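You operate a simulated robot arm through the tools that you are given. There is no shell and no other tool. Be economical: measure what you need, move in short steps, check, and stop when the job is done.

You run a simulated two-armed robot. Do the job below in one go: nothing can be reset, and whatever is moved stays where it is left.

JOB
Pack the blue-band pipe and the green-top seal box in the blue tray.
Fine: pass the pipe from one hand to the other on the way; the seal boxes are in the blue drawer, shut it again.

The check looks at the end state, three seconds after you hand in, the way a careful person would. Anything else that was tipped, shoved, dropped, spilled or broken makes it a failure. Lids that push on must go on centred and level and be pressed home; caps that screw on are set level and turned clockwise until they are tight.

ROBOT AND FRAMES
Two 7-joint arms with two-finger parallel grippers on one trunk, on a base that drives. Base frame: it is fixed to the floor where the robot stands at the start and does not move with it; the origin is under the middle of the robot, x ahead of it, y to its left, z up; the surface under the hand at the start is at about z = 840. Lengths are in mm, angles in degrees, forces in N, time in s.
The left shoulder is at the start at [63, 199, 1204], the right one opposite. With the tool pointing down near the work surface each hand reaches from about 220 to 700 mm from the robot's upright axis, wherever it stands, measured 20 degrees to its own side. Places, roughly: blue drawer [400, 100, 800]; tray [500, 100, 800]. Payload 1.57 kg a hand.
Tool frame (each hand has its own): the origin (TCP) lies between the finger pads and is the grasp point; the fingertips stand 30 mm ahead of it; z points along the fingers, y is the line along which they close. The gripper opens to 110 mm. The fingers are 24 mm wide and 12 mm thick; the gripper's body (48 by 112 mm) begins 78 mm behind the TCP.
Orientation is told as [roll, pitch, yaw] about the base's x, y, z axes, in that order, counted from this pose: with the fingers straight down and closing along the base's y, the tool's x points along the base's -x, its y along +y and its z along -z.

CONTROLS
- The arms move only by the tool send_rows. It takes "left_commands", "right_commands" or both (then of equal length, played together; a hand with none holds still); each is a list of rows, each a list of 7 numbers: the finger opening in mm, from 0 to 110, then the shift along the base's x, y, z in units of 50 mm (1.0 is 50 mm), then the turn, a rotation vector about the base's x, y, z in units of 8 degrees (1.0 is 8 degrees). In form: [[jaw, tx, ty, tz, wx, wy, wz], ...]. A call has 1 to 10 rows; each row shifts and turns the commanded pose from where the row before left it. A call with a number of a shift or a turn outside -1 to 1 is refused whole. Each row takes 0.2 s and may step no farther than 50 mm and 8.6 degrees from the row before; otherwise, or with a gripper value out of range, the whole call is refused. Where a pose cannot be reached the arm comes as near as it can. A force on the tool above 50 N (or 10 N above the force at the start of the call, whichever is more), or a blocked arm, ends the call early, and 0.2 s more pass. The fingers move at their own pace (about 72 mm/s each) and stop on an object; they squeeze with about 43 N. The grip force told is the motor's: it shows also when the fingers shut on nothing. Time passes only in rows, and 0.2 s behind the last, so rows that do not move let the fingers close. The reply holds the time, the measured pose of the TCP, the force on the tool along the base axes, the opening and the grip force, in the units named above and with some noise, with the torque about the TCP (base axes, N m) and any sound that the robot's microphone picked up.
- Cameras (640 x 400 px; columns grow to the right, rows downward): "scene" is now at [87.1, 19.4, 1764.6]; the picture's right is [0.30, -0.95, 0.00], its down [-0.89, -0.28, -0.36] and it looks along [0.34, 0.11, -0.93] (base axes); focal length 290 px, centre (320, 200). "left" rides on the left gripper at [70, -16, -141] in its tool frame; the picture's right is [0.23, 0.97, 0.00], its down [-0.86, 0.20, -0.48] and it looks along [-0.47, 0.11, 0.88] (tool axes); focal length 222 px, centre (320, 200). "right" rides on the right gripper at [70, 16, -141] in its tool frame; the picture's right is [-0.23, 0.97, 0.00], its down [-0.85, -0.20, -0.48] and it looks along [-0.47, -0.11, 0.88] (tool axes); focal length 222 px, centre (320, 200). There is no depth. A picture from a camera that has moved, and an enlarged one, comes with that camera's place and axes in the base frame and with its lens.
- grab_frame(camera): a new picture of that camera. No time passes.
- move_column(by): slides the trunk up (or, below 0, down) by that many mm; the arms and the scene camera ride with it, the base frame stays. It gives what a move gives, with no picture.
- roll_base(legs): drives the robot by 1 to 6 legs, each [ahead, left, turn to the left] in mm, mm and degrees, along the robot's own axes; the way and the turn of a leg run together, so that a leg with both is an arc; at most 1500 mm and 180 degrees a leg. The arms and the cameras ride along, it lands a little off, and it stops where it bumps. It gives what a move gives.
- head_to(pan, tilt): turns the head with the scene camera to pan (to the left, within 86 degrees either way) and tilt (down, from -29 to 69), counted from straight ahead of the robot. It gives what a move gives.
- inspect(camera, box): a new picture of the part [left, top, right, bottom] of that camera's present view, enlarged. No time passes.
- sign_off(): hands the job in; it is judged then, once.

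Go step by step. Nothing tells you exact positions but the pictures and the camera data: compare them with the known pose of the tool, close in by small moves and look again before you grip or let go. The budget is 120 turns and 88 pictures, counting those below and the enlarged ones. Unless the task says otherwise, let go and move clear before handing in, and close with one line.

The tools are called as a command line: name --argument value ..., lists and objects as JSON in quotes. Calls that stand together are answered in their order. send_rows: Moves the arms, as the interface text tells. Its arguments: {"type":"object","properties":{"left_commands":{"type":"array","items":{"type":"array","items":{"type":"number"}}},"right_commands":{"type":"array","items":{"type":"array","items":{"type":"number"}}}},"required":[]} The other tools are called the same way: move_column (by) slides the trunk up or down; roll_base (legs) drives the base; head_to (pan, tilt) turns the head that bears the scene camera; grab_frame (camera) takes a picture; inspect (camera, box) takes an enlarged picture of a part of a camera's view; sign_off () hands the job in.

At the start:

```text
time: 0.0
left_ee_pos: [467.2, 402.4, 1078.7]
left_tool_rot: [-0.1, -0.1, 0.0]
left_force: [-0.6, -0.6, -0.4]
left_moment: [-0.02, 0.03, -0.01]
left_grip_width: 110.0
left_gripper_force: 0.1
right_ee_pos: [375.9, -60.5, 1112.1]
right_tool_rot: [-0.1, 0.1, -0.1]
right_force: [-0.2, 0.3, -1.1]
right_moment: [0.0, 0.02, 0.0]
right_grip_width: 110.3
right_gripper_force: 0.1
trunk travel left (down, up): [-800.0, 190.0]
robot x, y, heading: [-0.7, -1.7, -0.0]
head pan, tilt: [17.4, 68.8]
```

scene: 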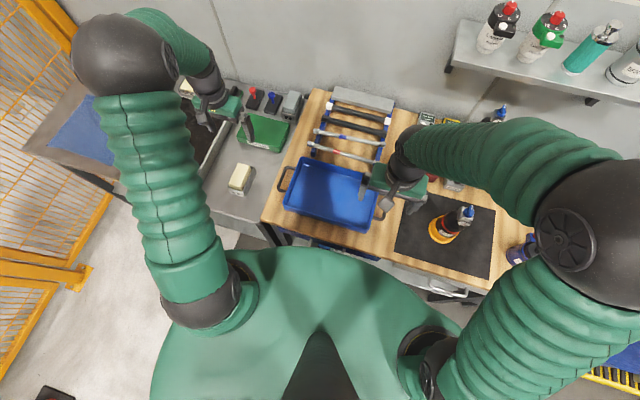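
right: 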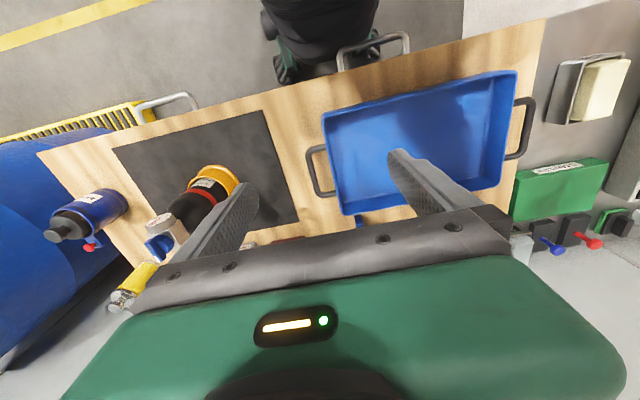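
left: 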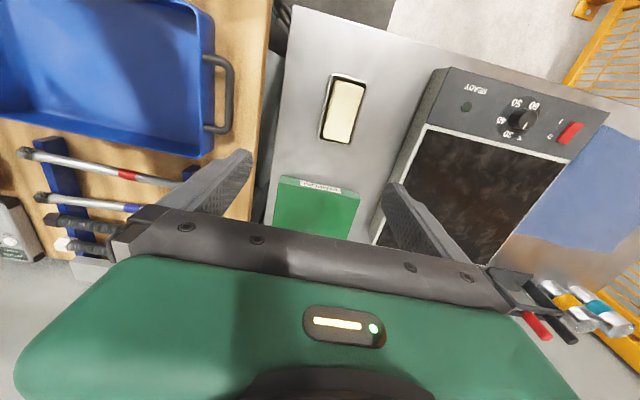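

I see the blue tray on the wooden bench with a rack of pipes behind it, and a drawer front under the bench. I'll look closer at the rack and the drawers first.

inspect --camera "scene" --box '[260, 70, 420, 170]'

inspect --camera "scene" --box '[240, 160, 560, 360]'

```text
4.00 times, centred on (340, 120) of scene
camera zoom: at [87.1, 19.4, 1764.6], right [0.3, -0.95, 0.0], down [-0.89, -0.28, -0.36], along [0.34, 0.11, -0.93], focal length 1161 px, centre (240, 520)
```

zoom: 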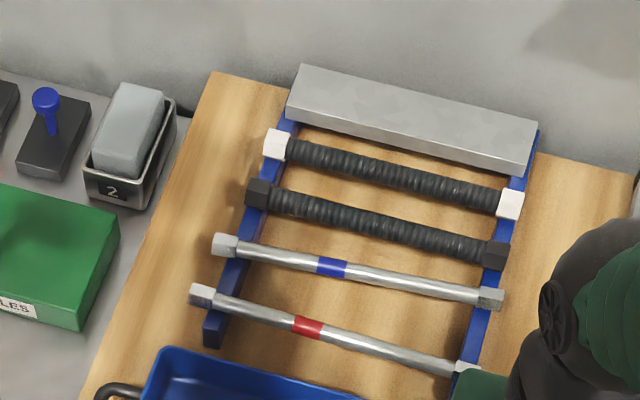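

```text
2.00 times, centred on (400, 260) of scene
camera zoom: at [87.1, 19.4, 1764.6], right [0.3, -0.95, 0.0], down [-0.89, -0.28, -0.36], along [0.34, 0.11, -0.93], focal length 581 px, centre (160, 80)
```

zoom: 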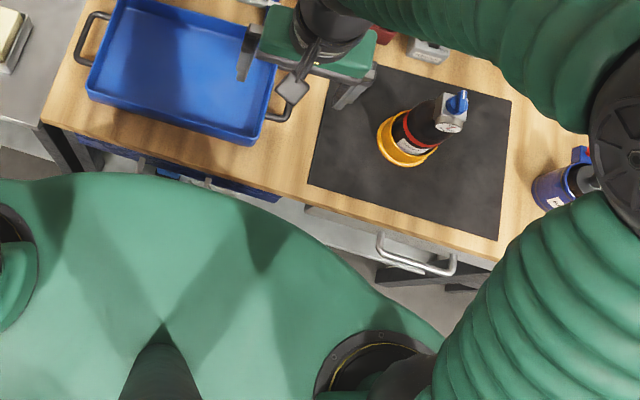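

The pipes lie along y in the rack at about x 665 (blue band), with the red-band pipe just nearer. I'll bring the left hand above the left part of the blue pipe, turning it by -90° so it closes along x.

send_rows --left_commands '[[110, 0.3, -0.4, 0, 0, 0, -0.94], [110, 0.3, -0.4, 0, 0, 0, -0.94], [110, 0.3, -0.4, 0, 0, 0, -0.94], [110, 0.3, -0.4, 0, 0, 0, -0.94], [110, 0.3, -0.4, 0, 0, 0, -0.94], [110, 0.3, -0.4, 0, 0, 0, -0.94], [110, 0.3, -0.4, 0, 0, 0, -0.94], [110, 0.3, -0.4, 0, 0, 0, -0.94], [110, 0.3, -0.4, 0, 0, 0, -0.94], [110, 0.3, -0.4, 0, 0, 0, -0.94]]' --right_commands '[[110, -0.2, -0.5, 0.2, 0, 0, 0], [110, -0.2, -0.5, 0.2, 0, 0, 0], [110, -0.2, -0.5, 0.2, 0, 0, 0], [110, 0, 0, 0, 0, 0, 0.94], [110, 0, 0, 0, 0, 0, 0.94], [110, 0, 0, 0, 0, 0, 0.94], [110, 0, 0, 0, 0, 0, 0.94], [110, 0, 0, 0, 0, 0, 0.94], [110, 0, 0, 0, 0, 0, 0.94], [110, 0, 0, 0, 0, 0, 0.94]]'

send_rows --left_commands '[[110, 0.3, -0.4, 0, 0, 0, -0.94], [110, 0.3, -0.4, 0, 0, 0, -0.91], [110, 0, 0, 0, 0, 0, 0], [40, 0, 0, 0, 0, 0, 0], [40, 0, 0, 0, 0, 0, 0]]' --right_commands '[[110, 0, 0, 0, 0, 0, 0.94], [110, 0, 0, 0, 0, 0, 0.94], [110, 0, 0, 0, 0, 0, 0.94], [40, 0, 0, 0, 0, 0, 0.94], [40, 0, 0, 0, 0, 0, 0.91]]'

grab_frame --camera "scene"

grab_frame --camera "left"

```text
time: 2.2
left_ee_pos: [615.8, 200.2, 1079.5]
left_tool_rot: [-0.1, 0.1, -75.3]
left_force: [0.4, -0.1, -0.9]
left_moment: [-0.02, 0.01, 0.0]
left_grip_width: 109.9
left_gripper_force: 0.1
right_ee_pos: [346.5, -137.5, 1142.5]
right_tool_rot: [0.1, 0.0, 52.8]
right_force: [0.6, -0.2, -0.1]
right_moment: [-0.01, 0.03, 0.01]
right_grip_width: 109.8
right_gripper_force: 0.0
trunk travel left (down, up): [-800.0, 190.0]
robot x, y, heading: [-1.0, -1.0, -0.0]
head pan, tilt: [17.4, 68.8]
```

```text
time: 3.4
left_ee_pos: [647.1, 161.7, 1078.9]
left_tool_rot: [-0.1, -0.1, -90.0]
left_force: [0.4, -0.7, 0.4]
left_moment: [0.0, -0.03, -0.01]
left_grip_width: 40.3
left_gripper_force: 0.0
right_ee_pos: [345.9, -136.3, 1142.6]
right_tool_rot: [0.0, -0.1, 90.1]
right_force: [-0.3, 0.6, 0.7]
right_moment: [-0.01, 0.0, -0.01]
right_grip_width: 39.9
right_gripper_force: 0.0
trunk travel left (down, up): [-800.0, 190.0]
robot x, y, heading: [-2.6, 0.3, -0.0]
head pan, tilt: [17.4, 68.8]
```

```text
82 pictures are left
camera scene: at [88.4, 17.8, 1764.5], right [0.3, -0.95, 0.0], down [-0.89, -0.28, -0.36], along [0.34, 0.11, -0.93], focal length 290 px, centre (320, 200)
```

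scene: 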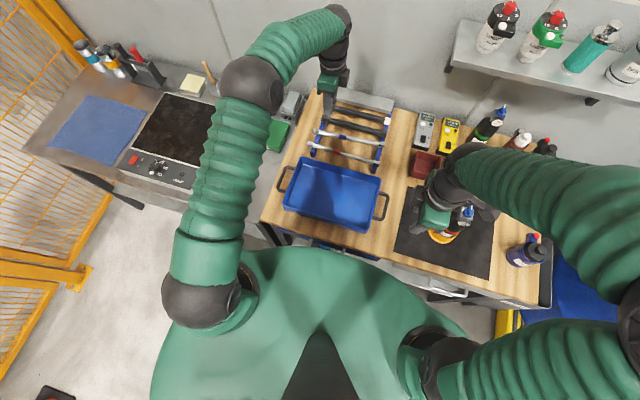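

```text
81 pictures are left
camera left: at [631.7, 230.2, 1219.4], right [0.97, 0.23, 0.0], down [0.2, -0.85, 0.48], along [0.11, -0.47, -0.88], focal length 222 px, centre (320, 200)
```

left: 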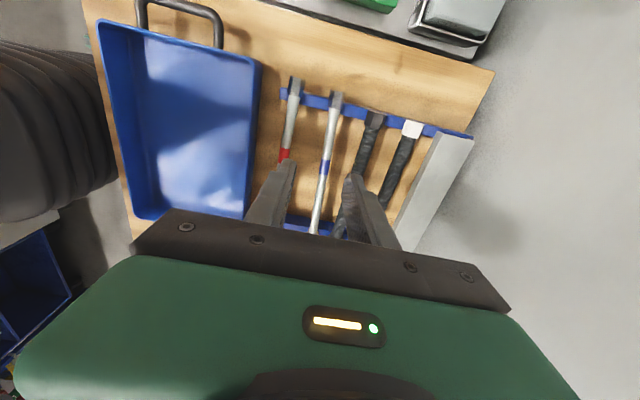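

The blue pipe lies at about x 663, z 878, from y 213 to -22. I'll line up at y 150, lower to z 950 and look again.

send_rows --left_commands '[[40, 0.33, -0.2, 0, 0, 0, 0], [40, 0, 0, -0.9, 0, 0, 0], [40, 0, 0, -0.9, 0, 0, 0], [40, 0, 0, -0.8, 0, 0, 0], [40, 0, 0, 0, 0, 0, 0]]'

inspect --camera "left" --box '[220, 80, 480, 242]'

inspect --camera "scene" --box '[260, 70, 420, 170]'

```text
time: 4.6
left_ee_pos: [662.6, 149.5, 948.4]
left_tool_rot: [-0.2, -0.2, -90.1]
left_force: [-0.4, -0.4, 0.6]
left_moment: [0.03, -0.02, 0.01]
left_grip_width: 40.1
left_gripper_force: 0.1
right_ee_pos: [344.9, -136.6, 1141.5]
right_tool_rot: [0.1, -0.2, 89.9]
right_force: [-1.0, 0.4, 0.4]
right_moment: [-0.02, 0.01, 0.02]
right_grip_width: 40.0
right_gripper_force: 0.0
trunk travel left (down, up): [-800.0, 190.0]
robot x, y, heading: [0.6, 0.3, -0.1]
head pan, tilt: [17.4, 68.8]
```

```text
2.46 times, centred on (350, 161) of left
camera zoom: at [647.0, 219.3, 1089.5], right [0.97, 0.23, 0.0], down [0.2, -0.85, 0.48], along [0.11, -0.47, -0.88], focal length 547 px, centre (246, 296)
```

zoom: 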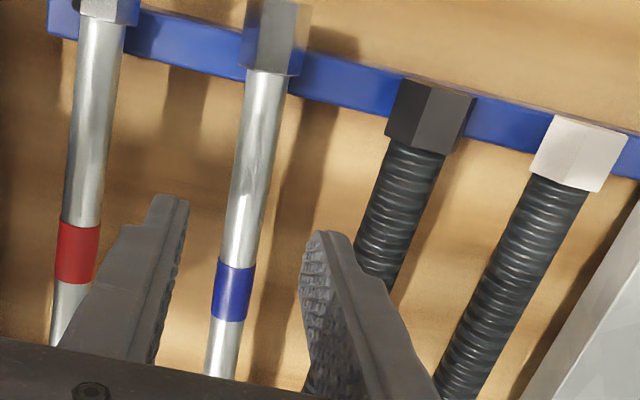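

```text
4.00 times, centred on (340, 120) of scene
camera zoom: at [87.8, 17.1, 1764.6], right [0.3, -0.95, 0.0], down [-0.89, -0.28, -0.36], along [0.34, 0.11, -0.93], focal length 1161 px, centre (240, 520)
```

zoom: 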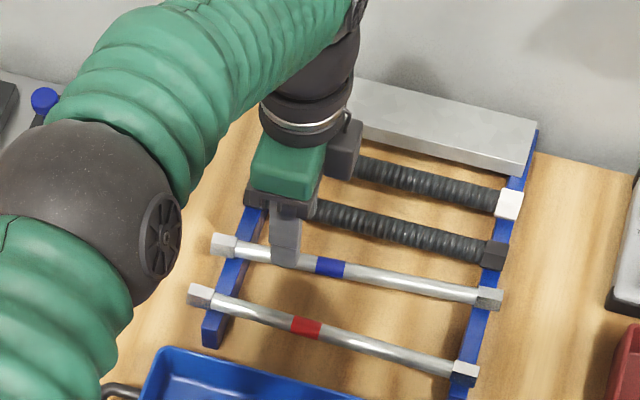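

The pipe is slightly skewed (about 4°), at x 664 at my grip point. I'll turn 4°, narrow the jaws to 34 and descend to the pipe.

send_rows --left_commands '[[34, 0.03, 0, 0, 0, 0, 0.5], [34, 0, 0, -0.7, 0, 0, 0], [34, 0, 0, 0, 0, 0, 0]]'

inspect --camera "left" --box '[220, 80, 480, 242]'

inspect --camera "scene" --box '[300, 100, 380, 150]'

```text
time: 5.4
left_ee_pos: [665.1, 149.6, 912.9]
left_tool_rot: [-0.1, -0.2, -85.9]
left_force: [1.2, -0.6, 0.5]
left_moment: [-0.02, -0.01, 0.0]
left_grip_width: 33.8
left_gripper_force: 0.0
right_ee_pos: [344.5, -136.4, 1140.7]
right_tool_rot: [0.1, 0.0, 90.0]
right_force: [0.1, -0.2, 0.7]
right_moment: [-0.02, 0.02, 0.0]
right_grip_width: 40.1
right_gripper_force: 0.1
trunk travel left (down, up): [-800.0, 190.0]
robot x, y, heading: [-0.3, 1.2, -0.1]
head pan, tilt: [17.4, 68.8]
```

```text
2.46 times, centred on (350, 161) of left
camera zoom: at [644.9, 218.1, 1054.5], right [0.96, 0.29, 0.0], down [0.26, -0.84, 0.48], along [0.14, -0.46, -0.88], focal length 547 px, centre (246, 296)
```

zoom: 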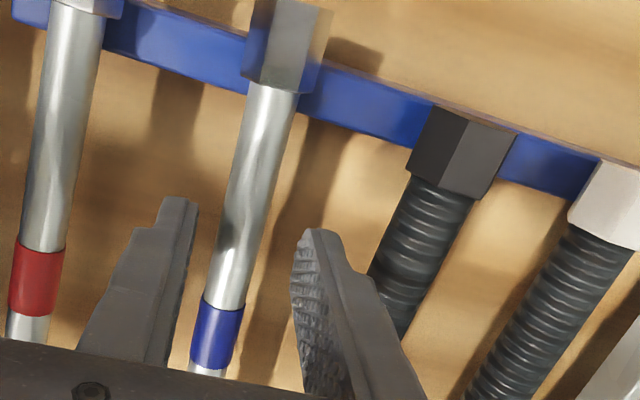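

```text
8.00 times, centred on (340, 125) of scene
camera zoom: at [87.7, 17.1, 1764.6], right [0.3, -0.95, 0.0], down [-0.89, -0.28, -0.36], along [0.34, 0.11, -0.93], focal length 2323 px, centre (160, 800)
```

zoom: 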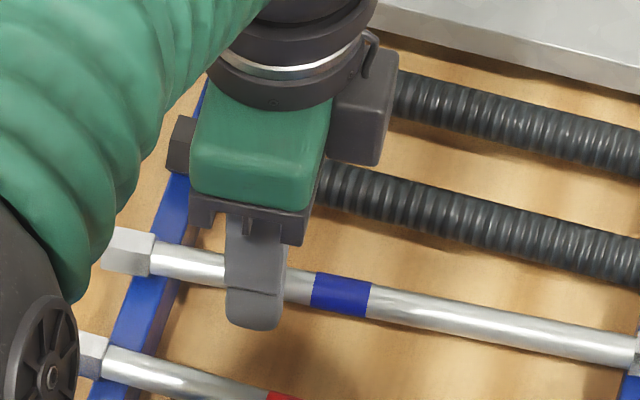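

The pipe is centred between the tips. I'll descend to z 880 and close.

send_rows --left_commands '[[34, 0, 0, -0.4, 0, 0, 0], [34, 0, 0, -0.25, 0, 0, 0], [34, 0, 0, 0, 0, 0, 0], [0, 0, 0, 0, 0, 0, 0], [0, 0, 0, 0, 0, 0, 0], [0, 0, 0, 0, 0, 0, 0]]'

inspect --camera "left" --box '[220, 80, 480, 242]'

```text
time: 6.8
left_ee_pos: [658.6, 152.6, 882.2]
left_tool_rot: [-0.1, -0.1, -86.0]
left_force: [-0.2, 0.5, 1.0]
left_moment: [0.02, 0.0, -0.02]
left_grip_width: 14.5
left_gripper_force: 31.1
left hand out of reach, approached as far as the arm can: row 2
right_ee_pos: [344.9, -135.4, 1142.3]
right_tool_rot: [0.1, -0.1, 90.0]
right_force: [-0.5, -0.8, -0.2]
right_moment: [-0.02, 0.03, 0.02]
right_grip_width: 39.9
right_gripper_force: 0.0
trunk travel left (down, up): [-800.0, 190.0]
robot x, y, heading: [0.2, -1.1, 0.1]
head pan, tilt: [17.4, 68.8]
```

```text
2.46 times, centred on (350, 161) of left
camera zoom: at [638.1, 220.1, 1023.8], right [0.96, 0.29, 0.0], down [0.26, -0.84, 0.48], along [0.14, -0.46, -0.88], focal length 547 px, centre (246, 296)
```

zoom: 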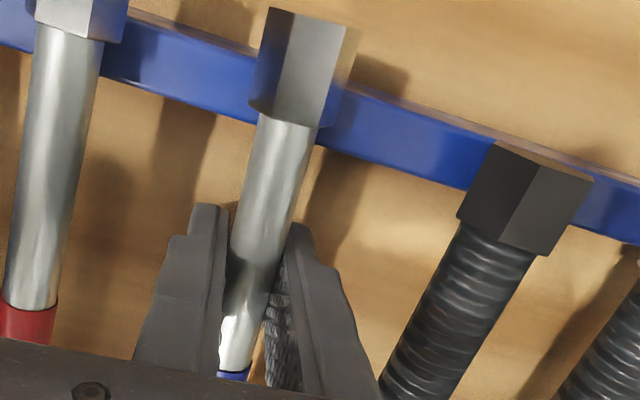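

The pipe is gripped (14.5 mm). I'll lift straight up.

send_rows --left_commands '[[0, 0, 0, 0.3, 0, 0, 0], [0, 0, 0, 0.5, 0, 0, 0], [0, 0, 0, 0.7, 0, 0, 0], [0, 0, 0, 0.8, 0, 0, 0], [0, 0, 0, 0.8, 0, 0, 0], [0, 0, 0, 0.8, 0, 0, 0], [0, 0, 0, 0, 0, 0, 0]]'

send_rows --left_commands '[[0, -0.6, 0, 0, 0, 0, -0.5], [0, -0.6, 0, 0, 0, 0, 0], [0, -0.6, 0, 0, 0, 0, 0], [0, -0.6, 0, 0, 0, 0, 0], [0, -0.6, 0, 0, 0, 0, 0], [0, 0, 0, 0, 0, 0, 0]]'

grab_frame --camera "scene"

grab_frame --camera "right"

```text
time: 8.4
left_ee_pos: [658.2, 153.0, 1077.9]
left_tool_rot: [-0.1, 0.0, -86.0]
left_force: [-0.7, 0.4, -1.9]
left_moment: [0.11, 0.01, -0.02]
left_grip_width: 14.6
left_gripper_force: 31.1
right_ee_pos: [344.6, -135.9, 1142.7]
right_tool_rot: [0.1, 0.0, 89.9]
right_force: [-0.3, 0.4, 0.0]
right_moment: [0.01, 0.0, 0.02]
right_grip_width: 39.9
right_gripper_force: 0.0
trunk travel left (down, up): [-800.0, 190.0]
robot x, y, heading: [1.2, 2.6, -0.1]
head pan, tilt: [17.4, 68.8]
```

```text
time: 9.8
left_ee_pos: [507.9, 150.6, 1077.6]
left_tool_rot: [-0.1, 0.0, -90.0]
left_force: [-0.6, -0.9, -2.8]
left_moment: [0.12, -0.01, -0.02]
left_grip_width: 14.1
left_gripper_force: 30.8
right_ee_pos: [345.3, -136.4, 1141.8]
right_tool_rot: [0.0, -0.1, 90.1]
right_force: [0.4, 0.0, -0.1]
right_moment: [0.0, -0.01, 0.01]
right_grip_width: 39.8
right_gripper_force: 0.0
trunk travel left (down, up): [-800.0, 190.0]
robot x, y, heading: [-0.7, -1.5, 0.1]
head pan, tilt: [17.4, 68.8]
```

```text
75 pictures are left
camera scene: at [88.1, 17.4, 1764.5], right [0.3, -0.95, 0.0], down [-0.89, -0.28, -0.36], along [0.34, 0.11, -0.93], focal length 290 px, centre (320, 200)
```

scene: 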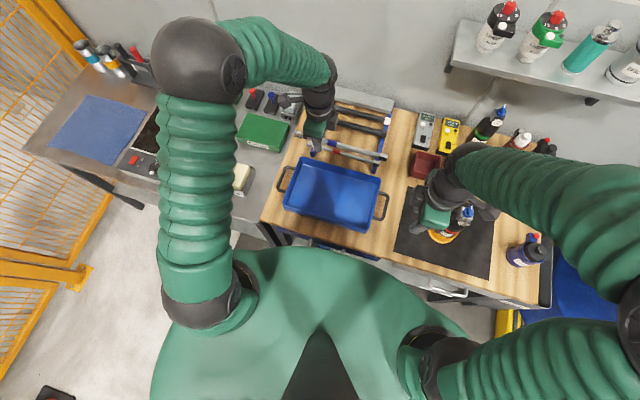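

```text
74 pictures are left
camera right: at [329.8, -207.1, 1282.8], right [-0.97, 0.23, 0.0], down [0.2, 0.85, 0.48], along [0.11, 0.47, -0.88], focal length 222 px, centre (320, 200)
```

right: 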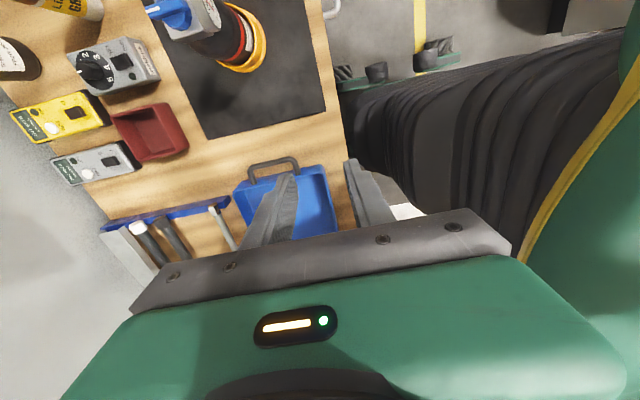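

The pipe is held at z 1078, with x about 508. I'll bring the right hand beside the right half and above it.

send_rows --right_commands '[[40, 0.8, 0.4, 0.2, 0, 0, 0], [40, 0.8, 0.4, 0, 0, 0, 0], [40, 0.8, 0.4, 0, 0, 0, 0], [40, 0.85, 0.4, 0, 0, 0, 0], [40, 0, 0.5, 0, 0, 0, 0], [40, 0, 0.5, 0, 0, 0, 0], [40, 0, 0.4, 0, 0, 0, 0], [40, 0, 0, 0, 0, 0, 0]]'

inspect --camera "right" --box '[180, 80, 440, 242]'

inspect --camera "scene" --box '[260, 100, 420, 200]'

```text
time: 11.6
left_ee_pos: [507.4, 152.2, 1078.7]
left_tool_rot: [-0.1, -0.1, -90.0]
left_force: [-0.6, -0.3, -3.1]
left_moment: [0.11, 0.02, 0.03]
left_grip_width: 14.7
left_gripper_force: 30.5
right_ee_pos: [507.6, 15.0, 1152.1]
right_tool_rot: [0.1, 0.0, 90.1]
right_force: [0.2, -0.2, -0.4]
right_moment: [-0.01, -0.03, 0.02]
right_grip_width: 40.1
right_gripper_force: 0.1
trunk travel left (down, up): [-800.0, 190.0]
robot x, y, heading: [0.8, 2.0, -0.1]
head pan, tilt: [17.4, 68.8]
```

```text
2.46 times, centred on (310, 161) of right
camera zoom: at [492.0, -55.9, 1293.0], right [-0.97, 0.23, 0.0], down [0.2, 0.86, 0.48], along [0.11, 0.47, -0.88], focal length 547 px, centre (345, 296)
```

zoom: 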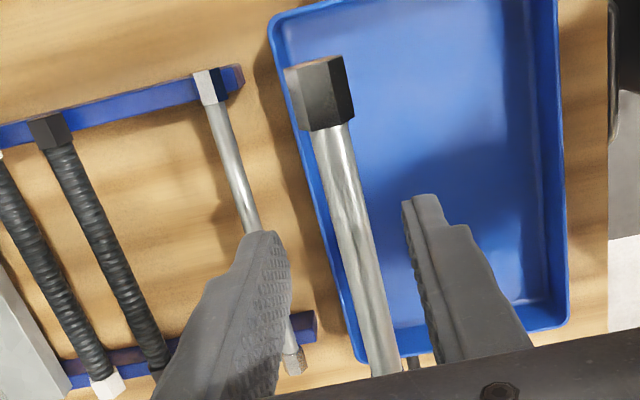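

```text
4.00 times, centred on (340, 150) of scene
camera zoom: at [89.0, 18.5, 1764.5], right [0.3, -0.95, 0.0], down [-0.89, -0.28, -0.36], along [0.34, 0.11, -0.93], focal length 1161 px, centre (240, 400)
```

zoom: 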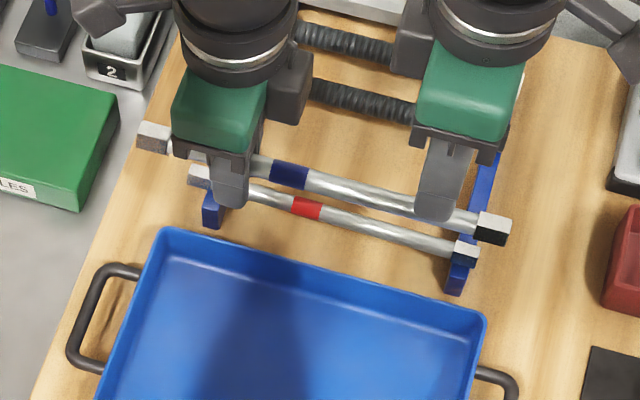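

The pipe lies squarely under the right jaws. I'll shift to y 33, lower to the pipe, and close.

send_rows --right_commands '[[40, 0, 0.36, 0, 0, 0, 0], [40, 0, 0, -0.5, 0, 0, 0], [40, 0, 0, -0.5, 0, 0, 0], [40, 0, 0, -0.46, 0, 0, 0], [40, 0, 0, 0, 0, 0, 0]]'

inspect --camera "right" --box '[180, 80, 440, 242]'

```text
time: 12.8
left_ee_pos: [506.5, 153.2, 1079.3]
left_tool_rot: [-0.1, -0.1, -90.1]
left_force: [-0.3, -0.1, -3.6]
left_moment: [0.15, 0.0, -0.01]
left_grip_width: 14.6
left_gripper_force: 31.2
right_ee_pos: [507.5, 32.5, 1078.6]
right_tool_rot: [0.0, 0.0, 89.9]
right_force: [-0.3, -0.1, -0.7]
right_moment: [0.01, 0.01, -0.01]
right_grip_width: 39.9
right_gripper_force: 0.1
trunk travel left (down, up): [-800.0, 190.0]
robot x, y, heading: [1.5, -0.7, -0.0]
head pan, tilt: [17.4, 68.8]
```

```text
2.46 times, centred on (310, 161) of right
camera zoom: at [491.6, -38.1, 1220.4], right [-0.97, 0.23, 0.0], down [0.2, 0.85, 0.48], along [0.11, 0.47, -0.88], focal length 547 px, centre (345, 296)
```

zoom: 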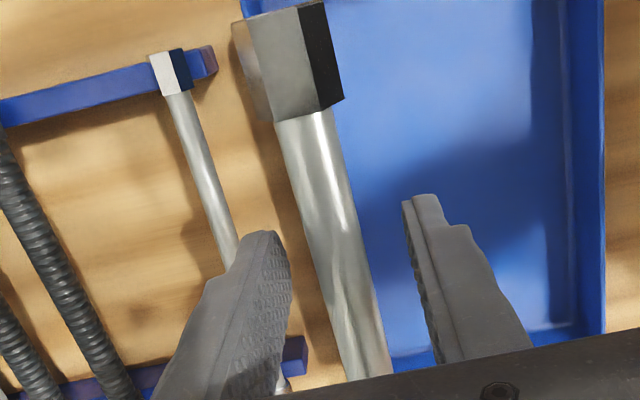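

send_rows --right_commands '[[0, 0, 0, 0, 0, 0, 0], [0, 0, 0, 0, 0, 0, 0], [0, 0, 0, 0, 0, 0, 0]]'

inspect --camera "right" --box '[180, 80, 440, 242]'

```text
time: 13.6
left_ee_pos: [507.0, 152.3, 1078.6]
left_tool_rot: [-0.1, -0.1, -90.0]
left_force: [1.6, 0.3, -2.4]
left_moment: [-0.03, -0.04, 0.08]
left_grip_width: 14.6
left_gripper_force: 30.9
right_ee_pos: [508.1, 31.7, 1079.8]
right_tool_rot: [0.1, 0.1, 89.9]
right_force: [-0.9, 0.0, 0.7]
right_moment: [0.13, 0.01, 0.03]
right_grip_width: 14.7
right_gripper_force: 31.4
trunk travel left (down, up): [-800.0, 190.0]
robot x, y, heading: [-1.5, 0.9, 0.1]
head pan, tilt: [17.4, 68.8]
```

```text
2.46 times, centred on (310, 161) of right
camera zoom: at [491.4, -38.1, 1220.5], right [-0.97, 0.23, 0.0], down [0.2, 0.85, 0.48], along [0.11, 0.47, -0.88], focal length 547 px, centre (345, 296)
```

zoom: 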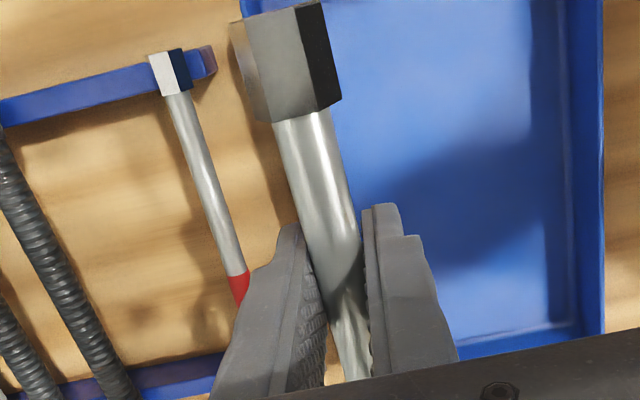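

Both hands hold the pipe (14.7 mm each). I'll open the left hand, lift it clear and move it away to the left.

send_rows --left_commands '[[40, 0, 0, 0, 0, 0, 0], [40, 0, 0, 0, 0, 0, 0], [40, 0, 0, 0.6, 0, 0, 0], [40, 0, 0, 0.8, 0, 0, 0], [40, 0, 0, 0.8, 0, 0, 0], [40, 0, 1, 0, 0, 0, 0], [40, 0, 1, 0, 0, 0, 0], [40, 0, 1, 0, 0, 0, 0], [40, 0, 1, 0, 0, 0, 0]]'

grab_frame --camera "scene"

inspect --camera "scene" --box '[260, 120, 420, 240]'

grab_frame --camera "left"

```text
time: 15.6
left_ee_pos: [508.3, 355.5, 1186.6]
left_tool_rot: [0.0, -0.2, -90.2]
left_force: [0.3, 0.4, 0.0]
left_moment: [-0.02, -0.02, -0.01]
left_grip_width: 39.9
left_gripper_force: 0.0
right_ee_pos: [508.6, 34.6, 1079.6]
right_tool_rot: [0.2, 0.1, 90.1]
right_force: [0.5, -0.2, 0.4]
right_moment: [-0.16, 0.0, -0.01]
right_grip_width: 14.6
right_gripper_force: 31.3
trunk travel left (down, up): [-800.0, 190.0]
robot x, y, heading: [0.8, -3.1, -0.0]
head pan, tilt: [17.4, 68.8]
```

```text
69 pictures are left
camera scene: at [88.6, 22.1, 1764.5], right [0.3, -0.95, 0.0], down [-0.89, -0.28, -0.36], along [0.34, 0.11, -0.93], focal length 290 px, centre (320, 200)
```

scene: 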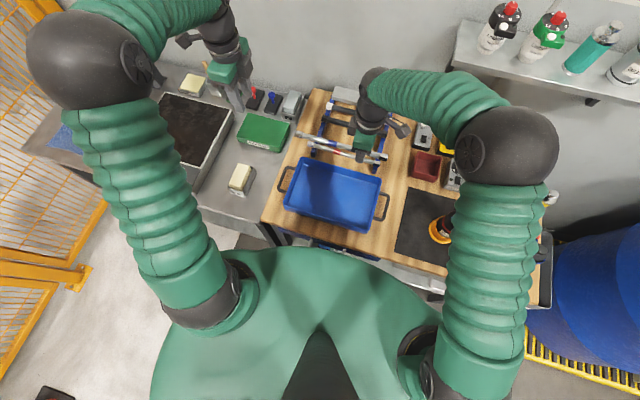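

```text
3.33 times, centred on (340, 180) of scene
camera zoom: at [88.6, 22.1, 1764.5], right [0.3, -0.95, 0.0], down [-0.89, -0.28, -0.36], along [0.34, 0.11, -0.93], focal length 968 px, centre (253, 267)
```

zoom: 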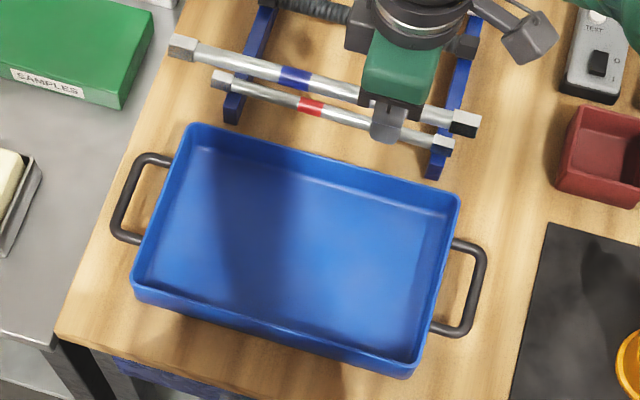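

```text
67 pictures are left
camera left: at [492.3, 424.1, 1328.8], right [0.97, 0.23, 0.0], down [0.2, -0.85, 0.48], along [0.11, -0.47, -0.88], focal length 222 px, centre (320, 200)
```

left: 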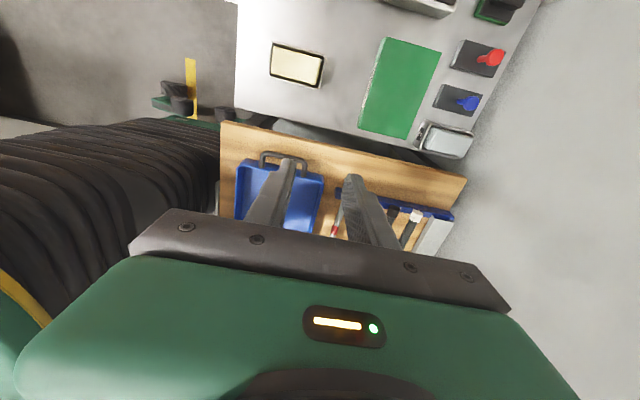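

The right hand holds the pipe alone now, but with the pipe 30 mm up from the fingertips it would drop onto the tray floor. I'll pass it back to the left hand in a fingertip grip, so it can be set down flush.

send_rows --left_commands '[[40, 0, -0.92, 0, 0, 0, 0], [40, 0, -0.92, 0, 0, 0, 0], [40, 0, -0.92, 0, 0, 0, 0], [40, 0, -0.92, 0, 0, 0, 0], [40, 0, -0.9, 0, 0, 0, 0], [40, 0, 0, -0.7, 0, 0, 0], [40, 0, 0, 0, 0, 0, 0]]'

inspect --camera "left" --box '[220, 80, 480, 242]'

inspect --camera "scene" --box '[290, 100, 400, 170]'

```text
time: 17.2
left_ee_pos: [507.8, 123.7, 1154.9]
left_tool_rot: [-0.1, -0.2, -90.0]
left_force: [-1.2, -0.5, 1.6]
left_moment: [-0.03, 0.0, -0.01]
left_grip_width: 40.2
left_gripper_force: 0.1
right_ee_pos: [506.8, 33.2, 1079.5]
right_tool_rot: [0.1, 0.1, 90.0]
right_force: [0.8, -1.0, 0.5]
right_moment: [-0.15, -0.03, -0.02]
right_grip_width: 14.2
right_gripper_force: 31.0
trunk travel left (down, up): [-800.0, 190.0]
robot x, y, heading: [2.1, 3.7, -0.1]
head pan, tilt: [17.4, 68.8]
```

```text
2.46 times, centred on (350, 161) of left
camera zoom: at [493.0, 193.1, 1295.0], right [0.97, 0.23, 0.0], down [0.2, -0.85, 0.48], along [0.11, -0.47, -0.88], focal length 547 px, centre (246, 296)
```

zoom: 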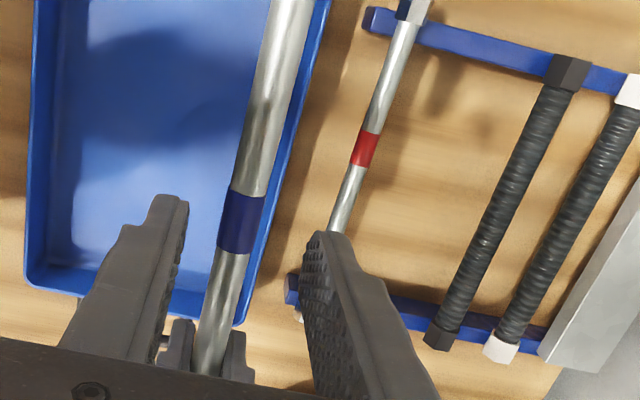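

```text
5.71 times, centred on (345, 135) of scene
camera zoom: at [89.1, 19.4, 1764.5], right [0.3, -0.95, 0.0], down [-0.89, -0.28, -0.36], along [0.34, 0.11, -0.93], focal length 1659 px, centre (177, 571)
```

zoom: 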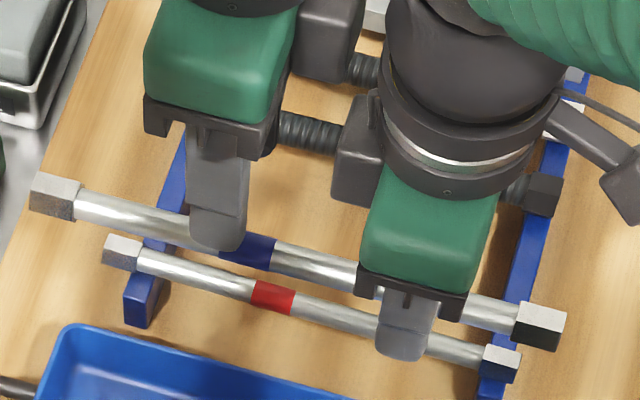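

Aligned. Lowering to z 1098 (fingertip grip) and closing the left, then checking.

send_rows --left_commands '[[40, 0, 0, -0.6, 0, 0, 0], [40, 0, 0, -0.53, 0, 0, 0], [40, 0, 0, 0, 0, 0, 0], [0, 0, 0, 0, 0, 0, 0], [0, 0, 0, 0, 0, 0, 0], [0, 0, 0, 0, 0, 0, 0]]'

inspect --camera "left" --box '[220, 80, 480, 242]'

```text
time: 18.6
left_ee_pos: [508.4, 123.5, 1097.0]
left_tool_rot: [-0.1, -0.1, -90.0]
left_force: [0.1, -0.9, 0.1]
left_moment: [0.04, 0.01, -0.02]
left_grip_width: 14.7
left_gripper_force: 30.4
right_ee_pos: [507.2, 33.4, 1080.6]
right_tool_rot: [0.0, 0.0, 90.0]
right_force: [1.2, -0.3, 0.0]
right_moment: [0.03, 0.02, -0.05]
right_grip_width: 14.6
right_gripper_force: 31.2
trunk travel left (down, up): [-800.0, 190.0]
robot x, y, heading: [0.1, -3.7, 0.2]
head pan, tilt: [17.4, 68.8]
```

```text
2.46 times, centred on (350, 161) of left
camera zoom: at [492.6, 192.8, 1238.5], right [0.97, 0.23, 0.0], down [0.2, -0.85, 0.48], along [0.11, -0.47, -0.88], focal length 547 px, centre (246, 296)
```

zoom: 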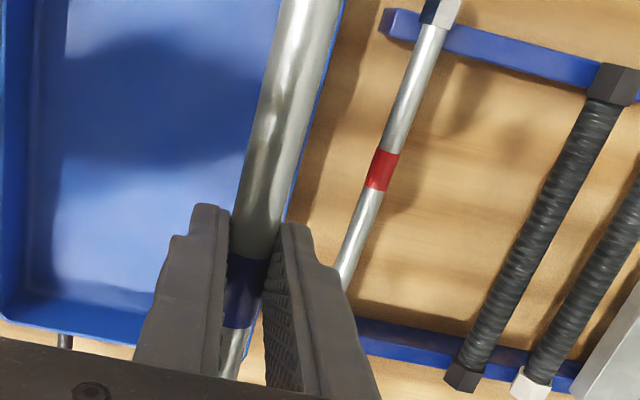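

Left grip is solid. Right hand opens, lifts, and backs away to the right.

send_rows --right_commands '[[40, 0, 0, 0, 0, 0, 0], [40, 0, 0, 0, 0, 0, 0], [40, 0, 0, 0.6, 0, 0, 0], [40, 0, 0, 0.8, 0, 0, 0], [40, 0, 0, 0.8, 0, 0, 0], [40, -0.6, -1, 0, 0, 0, 0], [40, -0.6, -0.9, 0, 0, 0, 0], [40, -0.6, -0.9, 0, 0, 0, 0], [40, -0.6, -0.9, 0, 0, 0, 0], [40, 0, -0.4, 0, 0, 0, 0]]'

send_rows --left_commands '[[0, -0.4, 0, 0, 0, 0, -1], [0, -0.3, 0, 0, 0, 0, -1], [0, -0.3, 0, 0, 0, 0, -1], [0, 0, 0, -0.8, 0, 0, 0], [0, 0, 0, -0.8, 0, 0, 0], [0, 0, 0, 0, 0, 0, 0]]'

inspect --camera "scene" --box '[260, 120, 420, 240]'

grab_frame --camera "left"

grab_frame --camera "right"

```text
refused: row 6 steps farther than a row can; nothing moved
```

```text
time: 19.5
left_ee_pos: [469.5, 125.9, 1097.1]
left_tool_rot: [2.0, 0.4, -112.6]
left_force: [34.2, 5.2, -12.5]
left_moment: [1.0, -0.39, 2.31]
left_grip_width: 35.3
left_gripper_force: 42.7
right_ee_pos: [496.3, 29.6, 1073.9]
right_tool_rot: [1.7, 1.1, 90.3]
right_force: [-33.6, -4.6, 9.8]
right_moment: [0.23, -0.11, 1.13]
right_grip_width: 20.2
right_gripper_force: 33.2
trunk travel left (down, up): [-800.0, 190.0]
robot x, y, heading: [1.9, 1.6, -0.0]
head pan, tilt: [17.4, 68.8]
stopped in row 4 (left hand): the force on the tool passed its limit at 52 N (the readings are from after the stop); the commanded pose is now the measured one
```

```text
3.33 times, centred on (340, 180) of scene
camera zoom: at [88.4, 18.5, 1764.5], right [0.3, -0.95, 0.0], down [-0.89, -0.28, -0.36], along [0.34, 0.11, -0.93], focal length 968 px, centre (253, 267)
```

zoom: 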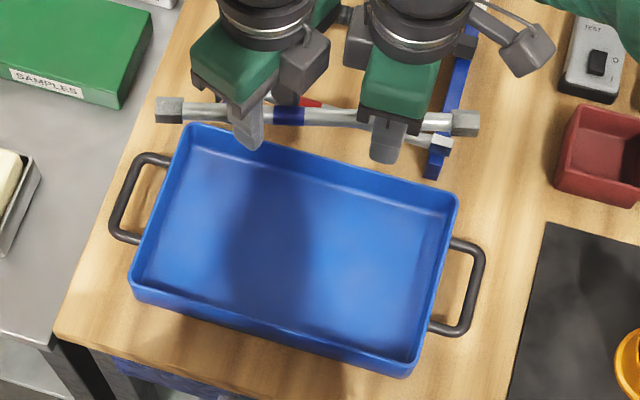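

```text
62 pictures are left
camera left: at [477.4, 197.2, 1238.1], right [0.99, -0.17, 0.03], down [-0.16, -0.86, 0.48], along [-0.05, -0.48, -0.88], focal length 222 px, centre (320, 200)
```

left: 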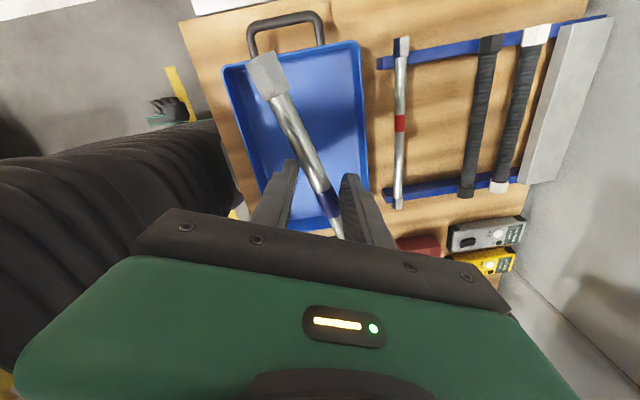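

```text
61 pictures are left
camera right: at [484.2, -40.1, 1216.5], right [-0.97, 0.22, 0.03], down [0.21, 0.86, 0.46], along [0.08, 0.45, -0.89], focal length 222 px, centre (320, 200)
```

right: 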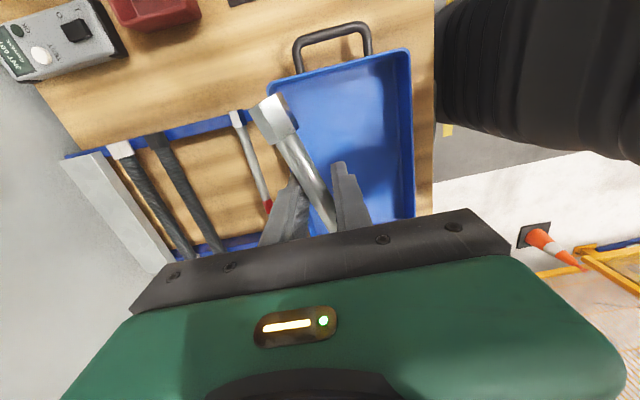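

I chained those two calls carelessly: the right-hand retreat was refused, so the left pulled against it and skewed the pipe, which both hands still hold. I'll gently reverse the left's motion to realign it.

send_rows --left_commands '[[0, 0.2, 0, 0, 0, 0, 0.7], [0, 0.2, 0, 0, 0, 0, 0.7], [0, 0.2, 0, 0, 0, 0, 0.7], [0, 0.16, 0, 0, 0, 0, 0.7], [0, 0, 0, 0, 0, 0, 0], [0, 0, 0, 0, 0, 0, 0]]' --right_commands '[[0, 0.05, 0.02, 0.03, 0, 0, 0], [0, 0.05, 0.02, 0.03, 0, 0, 0], [0, 0.05, 0.02, 0.03, 0, 0, 0], [0, 0.05, 0.02, 0.03, 0, 0, 0], [0, 0, 0, 0, 0, 0, 0], [0, 0, 0, 0, 0, 0, 0]]'

grab_frame --camera "left"

inspect --camera "scene" --box '[290, 100, 400, 170]'

```text
time: 20.9
left_ee_pos: [503.8, 125.2, 1094.5]
left_tool_rot: [1.2, 0.3, -90.5]
left_force: [15.5, 5.6, 7.4]
left_moment: [-0.18, -0.22, 0.78]
left_grip_width: 15.9
left_gripper_force: 31.3
right_ee_pos: [510.5, 30.8, 1080.9]
right_tool_rot: [1.2, 0.9, 90.2]
right_force: [-16.0, -6.7, -6.8]
right_moment: [-0.42, -0.06, 0.72]
right_grip_width: 16.1
right_gripper_force: 31.8
trunk travel left (down, up): [-800.0, 190.0]
robot x, y, heading: [3.5, -2.7, -0.0]
head pan, tilt: [17.4, 68.8]
```

```text
60 pictures are left
camera left: at [485.1, 193.9, 1236.2], right [0.98, 0.22, 0.02], down [0.18, -0.86, 0.48], along [0.12, -0.46, -0.88], focal length 222 px, centre (320, 200)
```

left: 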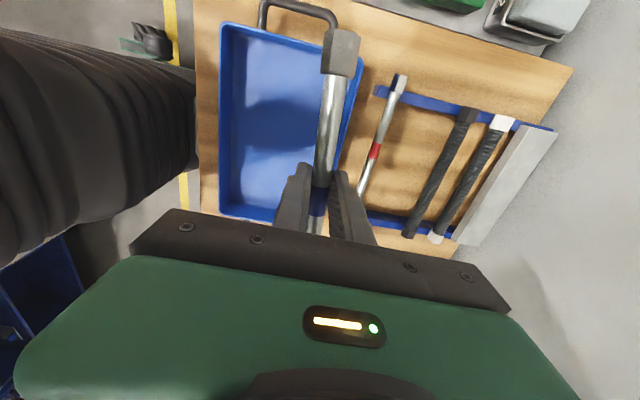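

```text
5.71 times, centred on (345, 135) of scene
camera zoom: at [88.4, 18.3, 1764.5], right [0.3, -0.95, 0.0], down [-0.89, -0.28, -0.36], along [0.34, 0.11, -0.93], focal length 1659 px, centre (177, 571)
```

zoom: 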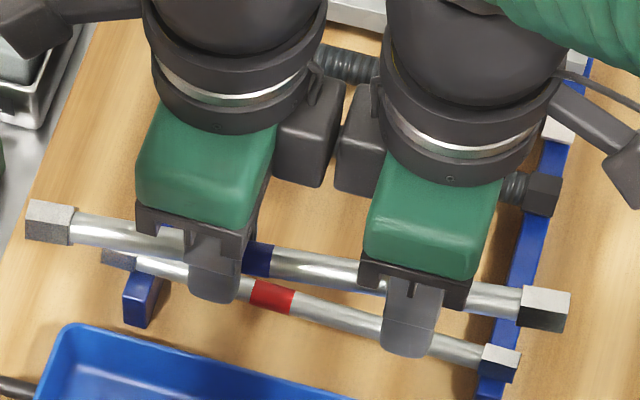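

The pipe is recovered and nearly straight. I'll ease the last few mm, then release the right hand only.

send_rows --left_commands '[[0, 0.08, 0, 0.02, -0.1, 0, 0], [0, 0, 0, 0, 0, 0, 0]]' --right_commands '[[0, -0.05, 0, 0, 0, 0, 0], [0, 0, 0, 0, 0, 0, 0]]'

send_rows --right_commands '[[40, 0, 0, 0, 0, 0, 0], [40, 0, 0, 0, 0, 0, 0], [40, 0, 0, 0.6, 0, 0, 0], [40, 0, 0, 0.8, 0, 0, 0], [40, 0, 0, 0.8, 0, 0, 0], [40, -0.5, -0.8, 0, 0, 0, 0], [40, -0.5, -0.8, 0, 0, 0, 0], [40, -0.5, -0.8, 0, 0, 0, 0], [40, -0.5, -0.8, 0, 0, 0, 0], [40, 0, -0.8, 0, 0, 0, 0]]'

grab_frame --camera "left"

inspect --camera "scene" --box '[260, 100, 420, 240]'

grab_frame --camera "right"

```text
time: 21.5
left_ee_pos: [505.3, 126.5, 1096.5]
left_tool_rot: [1.0, -0.4, -90.7]
left_force: [15.3, 6.4, -11.6]
left_moment: [0.61, -0.15, 0.71]
left_grip_width: 14.9
left_gripper_force: 30.7
right_ee_pos: [509.1, 32.3, 1082.3]
right_tool_rot: [1.1, 0.8, 89.9]
right_force: [-14.9, -7.3, 8.7]
right_moment: [0.46, 0.02, 0.67]
right_grip_width: 14.8
right_gripper_force: 30.4
trunk travel left (down, up): [-800.0, 190.0]
robot x, y, heading: [-2.5, -0.2, -0.2]
head pan, tilt: [17.4, 68.8]
```

```text
time: 23.7
left_ee_pos: [507.3, 124.4, 1095.8]
left_tool_rot: [1.3, -0.4, -90.7]
left_force: [-0.6, 0.6, -2.1]
left_moment: [0.05, 0.02, 0.0]
left_grip_width: 13.9
left_gripper_force: 30.8
right_ee_pos: [407.3, -170.9, 1189.0]
right_tool_rot: [1.0, 0.6, 90.0]
right_force: [0.9, 0.4, 0.8]
right_moment: [0.03, 0.01, -0.02]
right_grip_width: 40.0
right_gripper_force: 0.1
trunk travel left (down, up): [-800.0, 190.0]
robot x, y, heading: [-1.1, 0.8, -0.1]
head pan, tilt: [17.4, 68.8]
```

```text
58 pictures are left
camera left: at [489.1, 194.3, 1236.6], right [0.98, 0.22, 0.02], down [0.18, -0.85, 0.49], along [0.12, -0.47, -0.87], focal length 222 px, centre (320, 200)
```

left: 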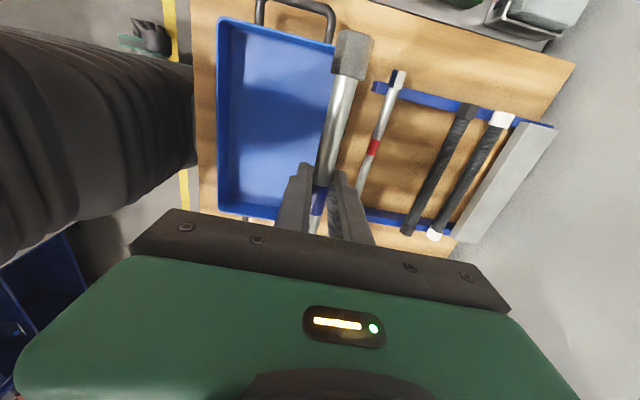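

```text
2.86 times, centred on (340, 170) of scene
camera zoom: at [87.2, 16.1, 1764.6], right [0.3, -0.95, 0.0], down [-0.89, -0.28, -0.36], along [0.34, 0.11, -0.93], focal length 830 px, centre (263, 286)
```

zoom: 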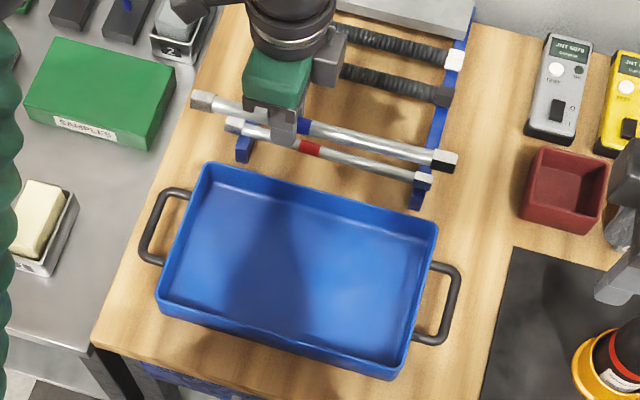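

```text
56 pictures are left
camera right: at [394.2, -239.8, 1332.1], right [-0.97, 0.23, 0.02], down [0.21, 0.86, 0.46], along [0.09, 0.45, -0.89], focal length 222 px, centre (320, 200)
```

right: 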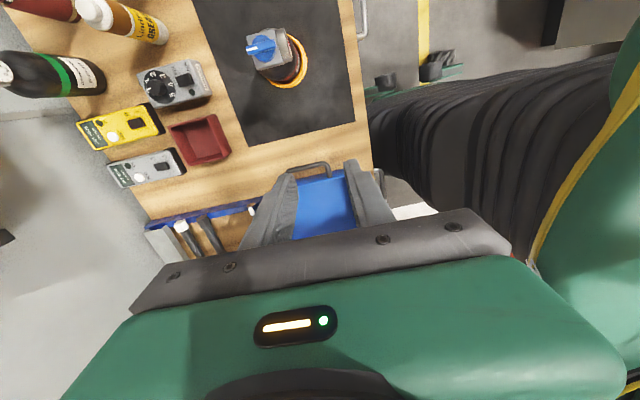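

The right hand is clear and the left holds the pipe (about 257 mm long, centre 34 mm right of the TCP). The tray centre is about (447, 91); I'll turn the pipe about 28° diagonal over it and lower partway.

send_rows --left_commands '[[0, -0.2, 0, 0, 0, 0, -0.93], [0, -0.2, 0, 0, 0, 0, -0.93], [0, -0.2, -0.04, 0, 0, 0, -0.93], [0, -0.22, -0.04, 0, 0, 0, -0.92], [0, 0, 0, -0.8, 0, 0, 0], [0, 0, 0, -0.8, 0, 0, 0], [0, 0, 0, -0.8, 0, 0, 0], [0, 0, 0, -0.6, 0, 0, 0], [0, 0, 0, 0, 0, 0, 0]]'

inspect --camera "scene" --box '[260, 120, 420, 240]'

inspect --camera "right" --box '[220, 140, 440, 260]'

grab_frame --camera "left"

```text
time: 25.7
left_ee_pos: [463.8, 121.0, 946.1]
left_tool_rot: [1.3, -0.5, -120.4]
left_force: [-0.1, 0.0, -3.0]
left_moment: [0.07, -0.02, -0.02]
left_grip_width: 14.2
left_gripper_force: 30.6
right_ee_pos: [407.9, -171.2, 1189.8]
right_tool_rot: [1.1, 0.8, 90.0]
right_force: [0.4, 0.2, 0.1]
right_moment: [-0.01, 0.02, -0.03]
right_grip_width: 40.1
right_gripper_force: 0.1
trunk travel left (down, up): [-800.0, 190.0]
robot x, y, heading: [0.3, 2.0, 0.1]
head pan, tilt: [17.4, 68.8]
```

```text
3.33 times, centred on (340, 180) of scene
camera zoom: at [88.0, 17.0, 1764.6], right [0.3, -0.95, 0.0], down [-0.89, -0.28, -0.36], along [0.34, 0.11, -0.93], focal length 968 px, centre (253, 267)
```

zoom: 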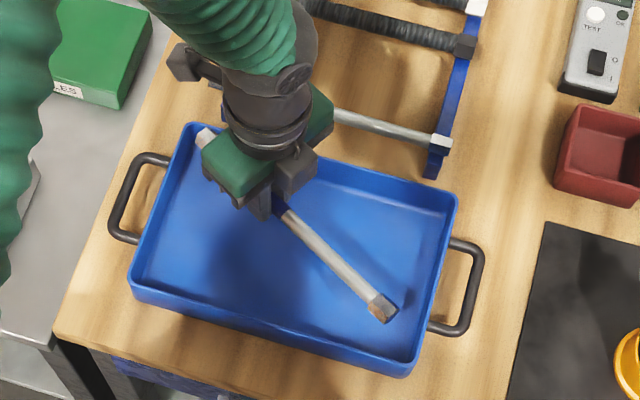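

```text
2.91 times, centred on (330, 200) of right
camera zoom: at [394.6, -238.8, 1332.4], right [-0.97, 0.23, 0.02], down [0.21, 0.86, 0.46], along [0.09, 0.45, -0.89], focal length 646 px, centre (291, 200)
```

zoom: 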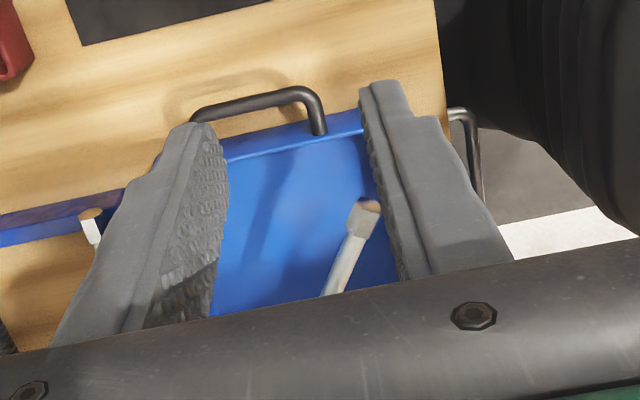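

```text
53 pictures are left
camera left: at [485.5, 190.6, 1087.0], right [0.95, -0.3, 0.02], down [-0.27, -0.83, 0.49], along [-0.13, -0.47, -0.87], focal length 222 px, centre (320, 200)
```

left: 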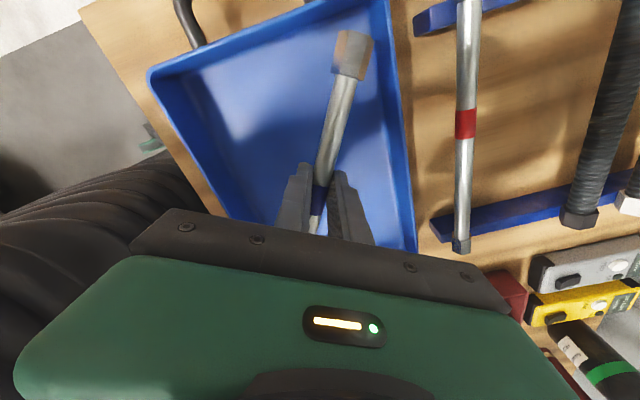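

The pipe centre is about (450, 97), well within the tray. I'll shift 5 mm right and lower to just above the floor.

send_rows --left_commands '[[0, 0, -0.1, -0.5, 0, 0, 0], [0, 0, 0, -0.5, 0, 0, 0], [0, 0, 0, -0.16, 0, 0, 0], [0, 0, 0, 0, 0, 0, 0]]'

inspect --camera "scene" --box '[280, 150, 400, 240]'

grab_frame --camera "left"

```text
time: 26.7
left_ee_pos: [465.1, 115.3, 888.8]
left_tool_rot: [1.2, -0.6, -120.4]
left_force: [0.1, -0.4, -2.2]
left_moment: [0.07, -0.05, -0.04]
left_grip_width: 14.4
left_gripper_force: 30.4
right_ee_pos: [407.7, -170.4, 1190.3]
right_tool_rot: [1.1, 0.8, 89.9]
right_force: [-0.2, -0.5, 0.3]
right_moment: [0.0, 0.02, 0.0]
right_grip_width: 40.1
right_gripper_force: 0.0
trunk travel left (down, up): [-800.0, 190.0]
robot x, y, heading: [-1.1, -0.3, 0.0]
head pan, tilt: [17.4, 68.8]
```

```text
4.44 times, centred on (340, 195) of scene
camera zoom: at [87.5, 17.0, 1764.6], right [0.3, -0.95, 0.0], down [-0.89, -0.28, -0.36], along [0.34, 0.11, -0.93], focal length 1290 px, centre (231, 222)
```

zoom: 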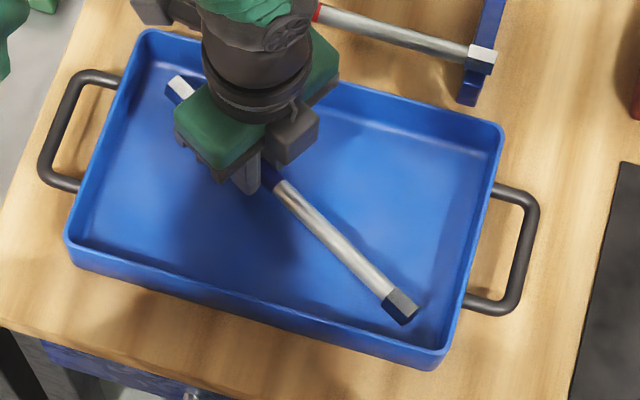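

```text
51 pictures are left
camera left: at [485.5, 185.6, 1028.7], right [0.95, -0.3, 0.02], down [-0.27, -0.83, 0.49], along [-0.13, -0.47, -0.87], focal length 222 px, centre (320, 200)
```

left: 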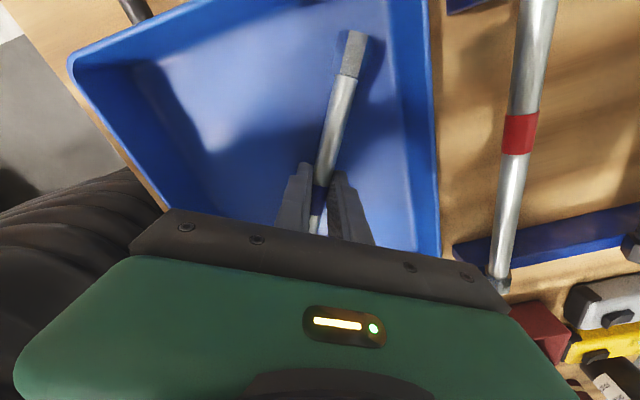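

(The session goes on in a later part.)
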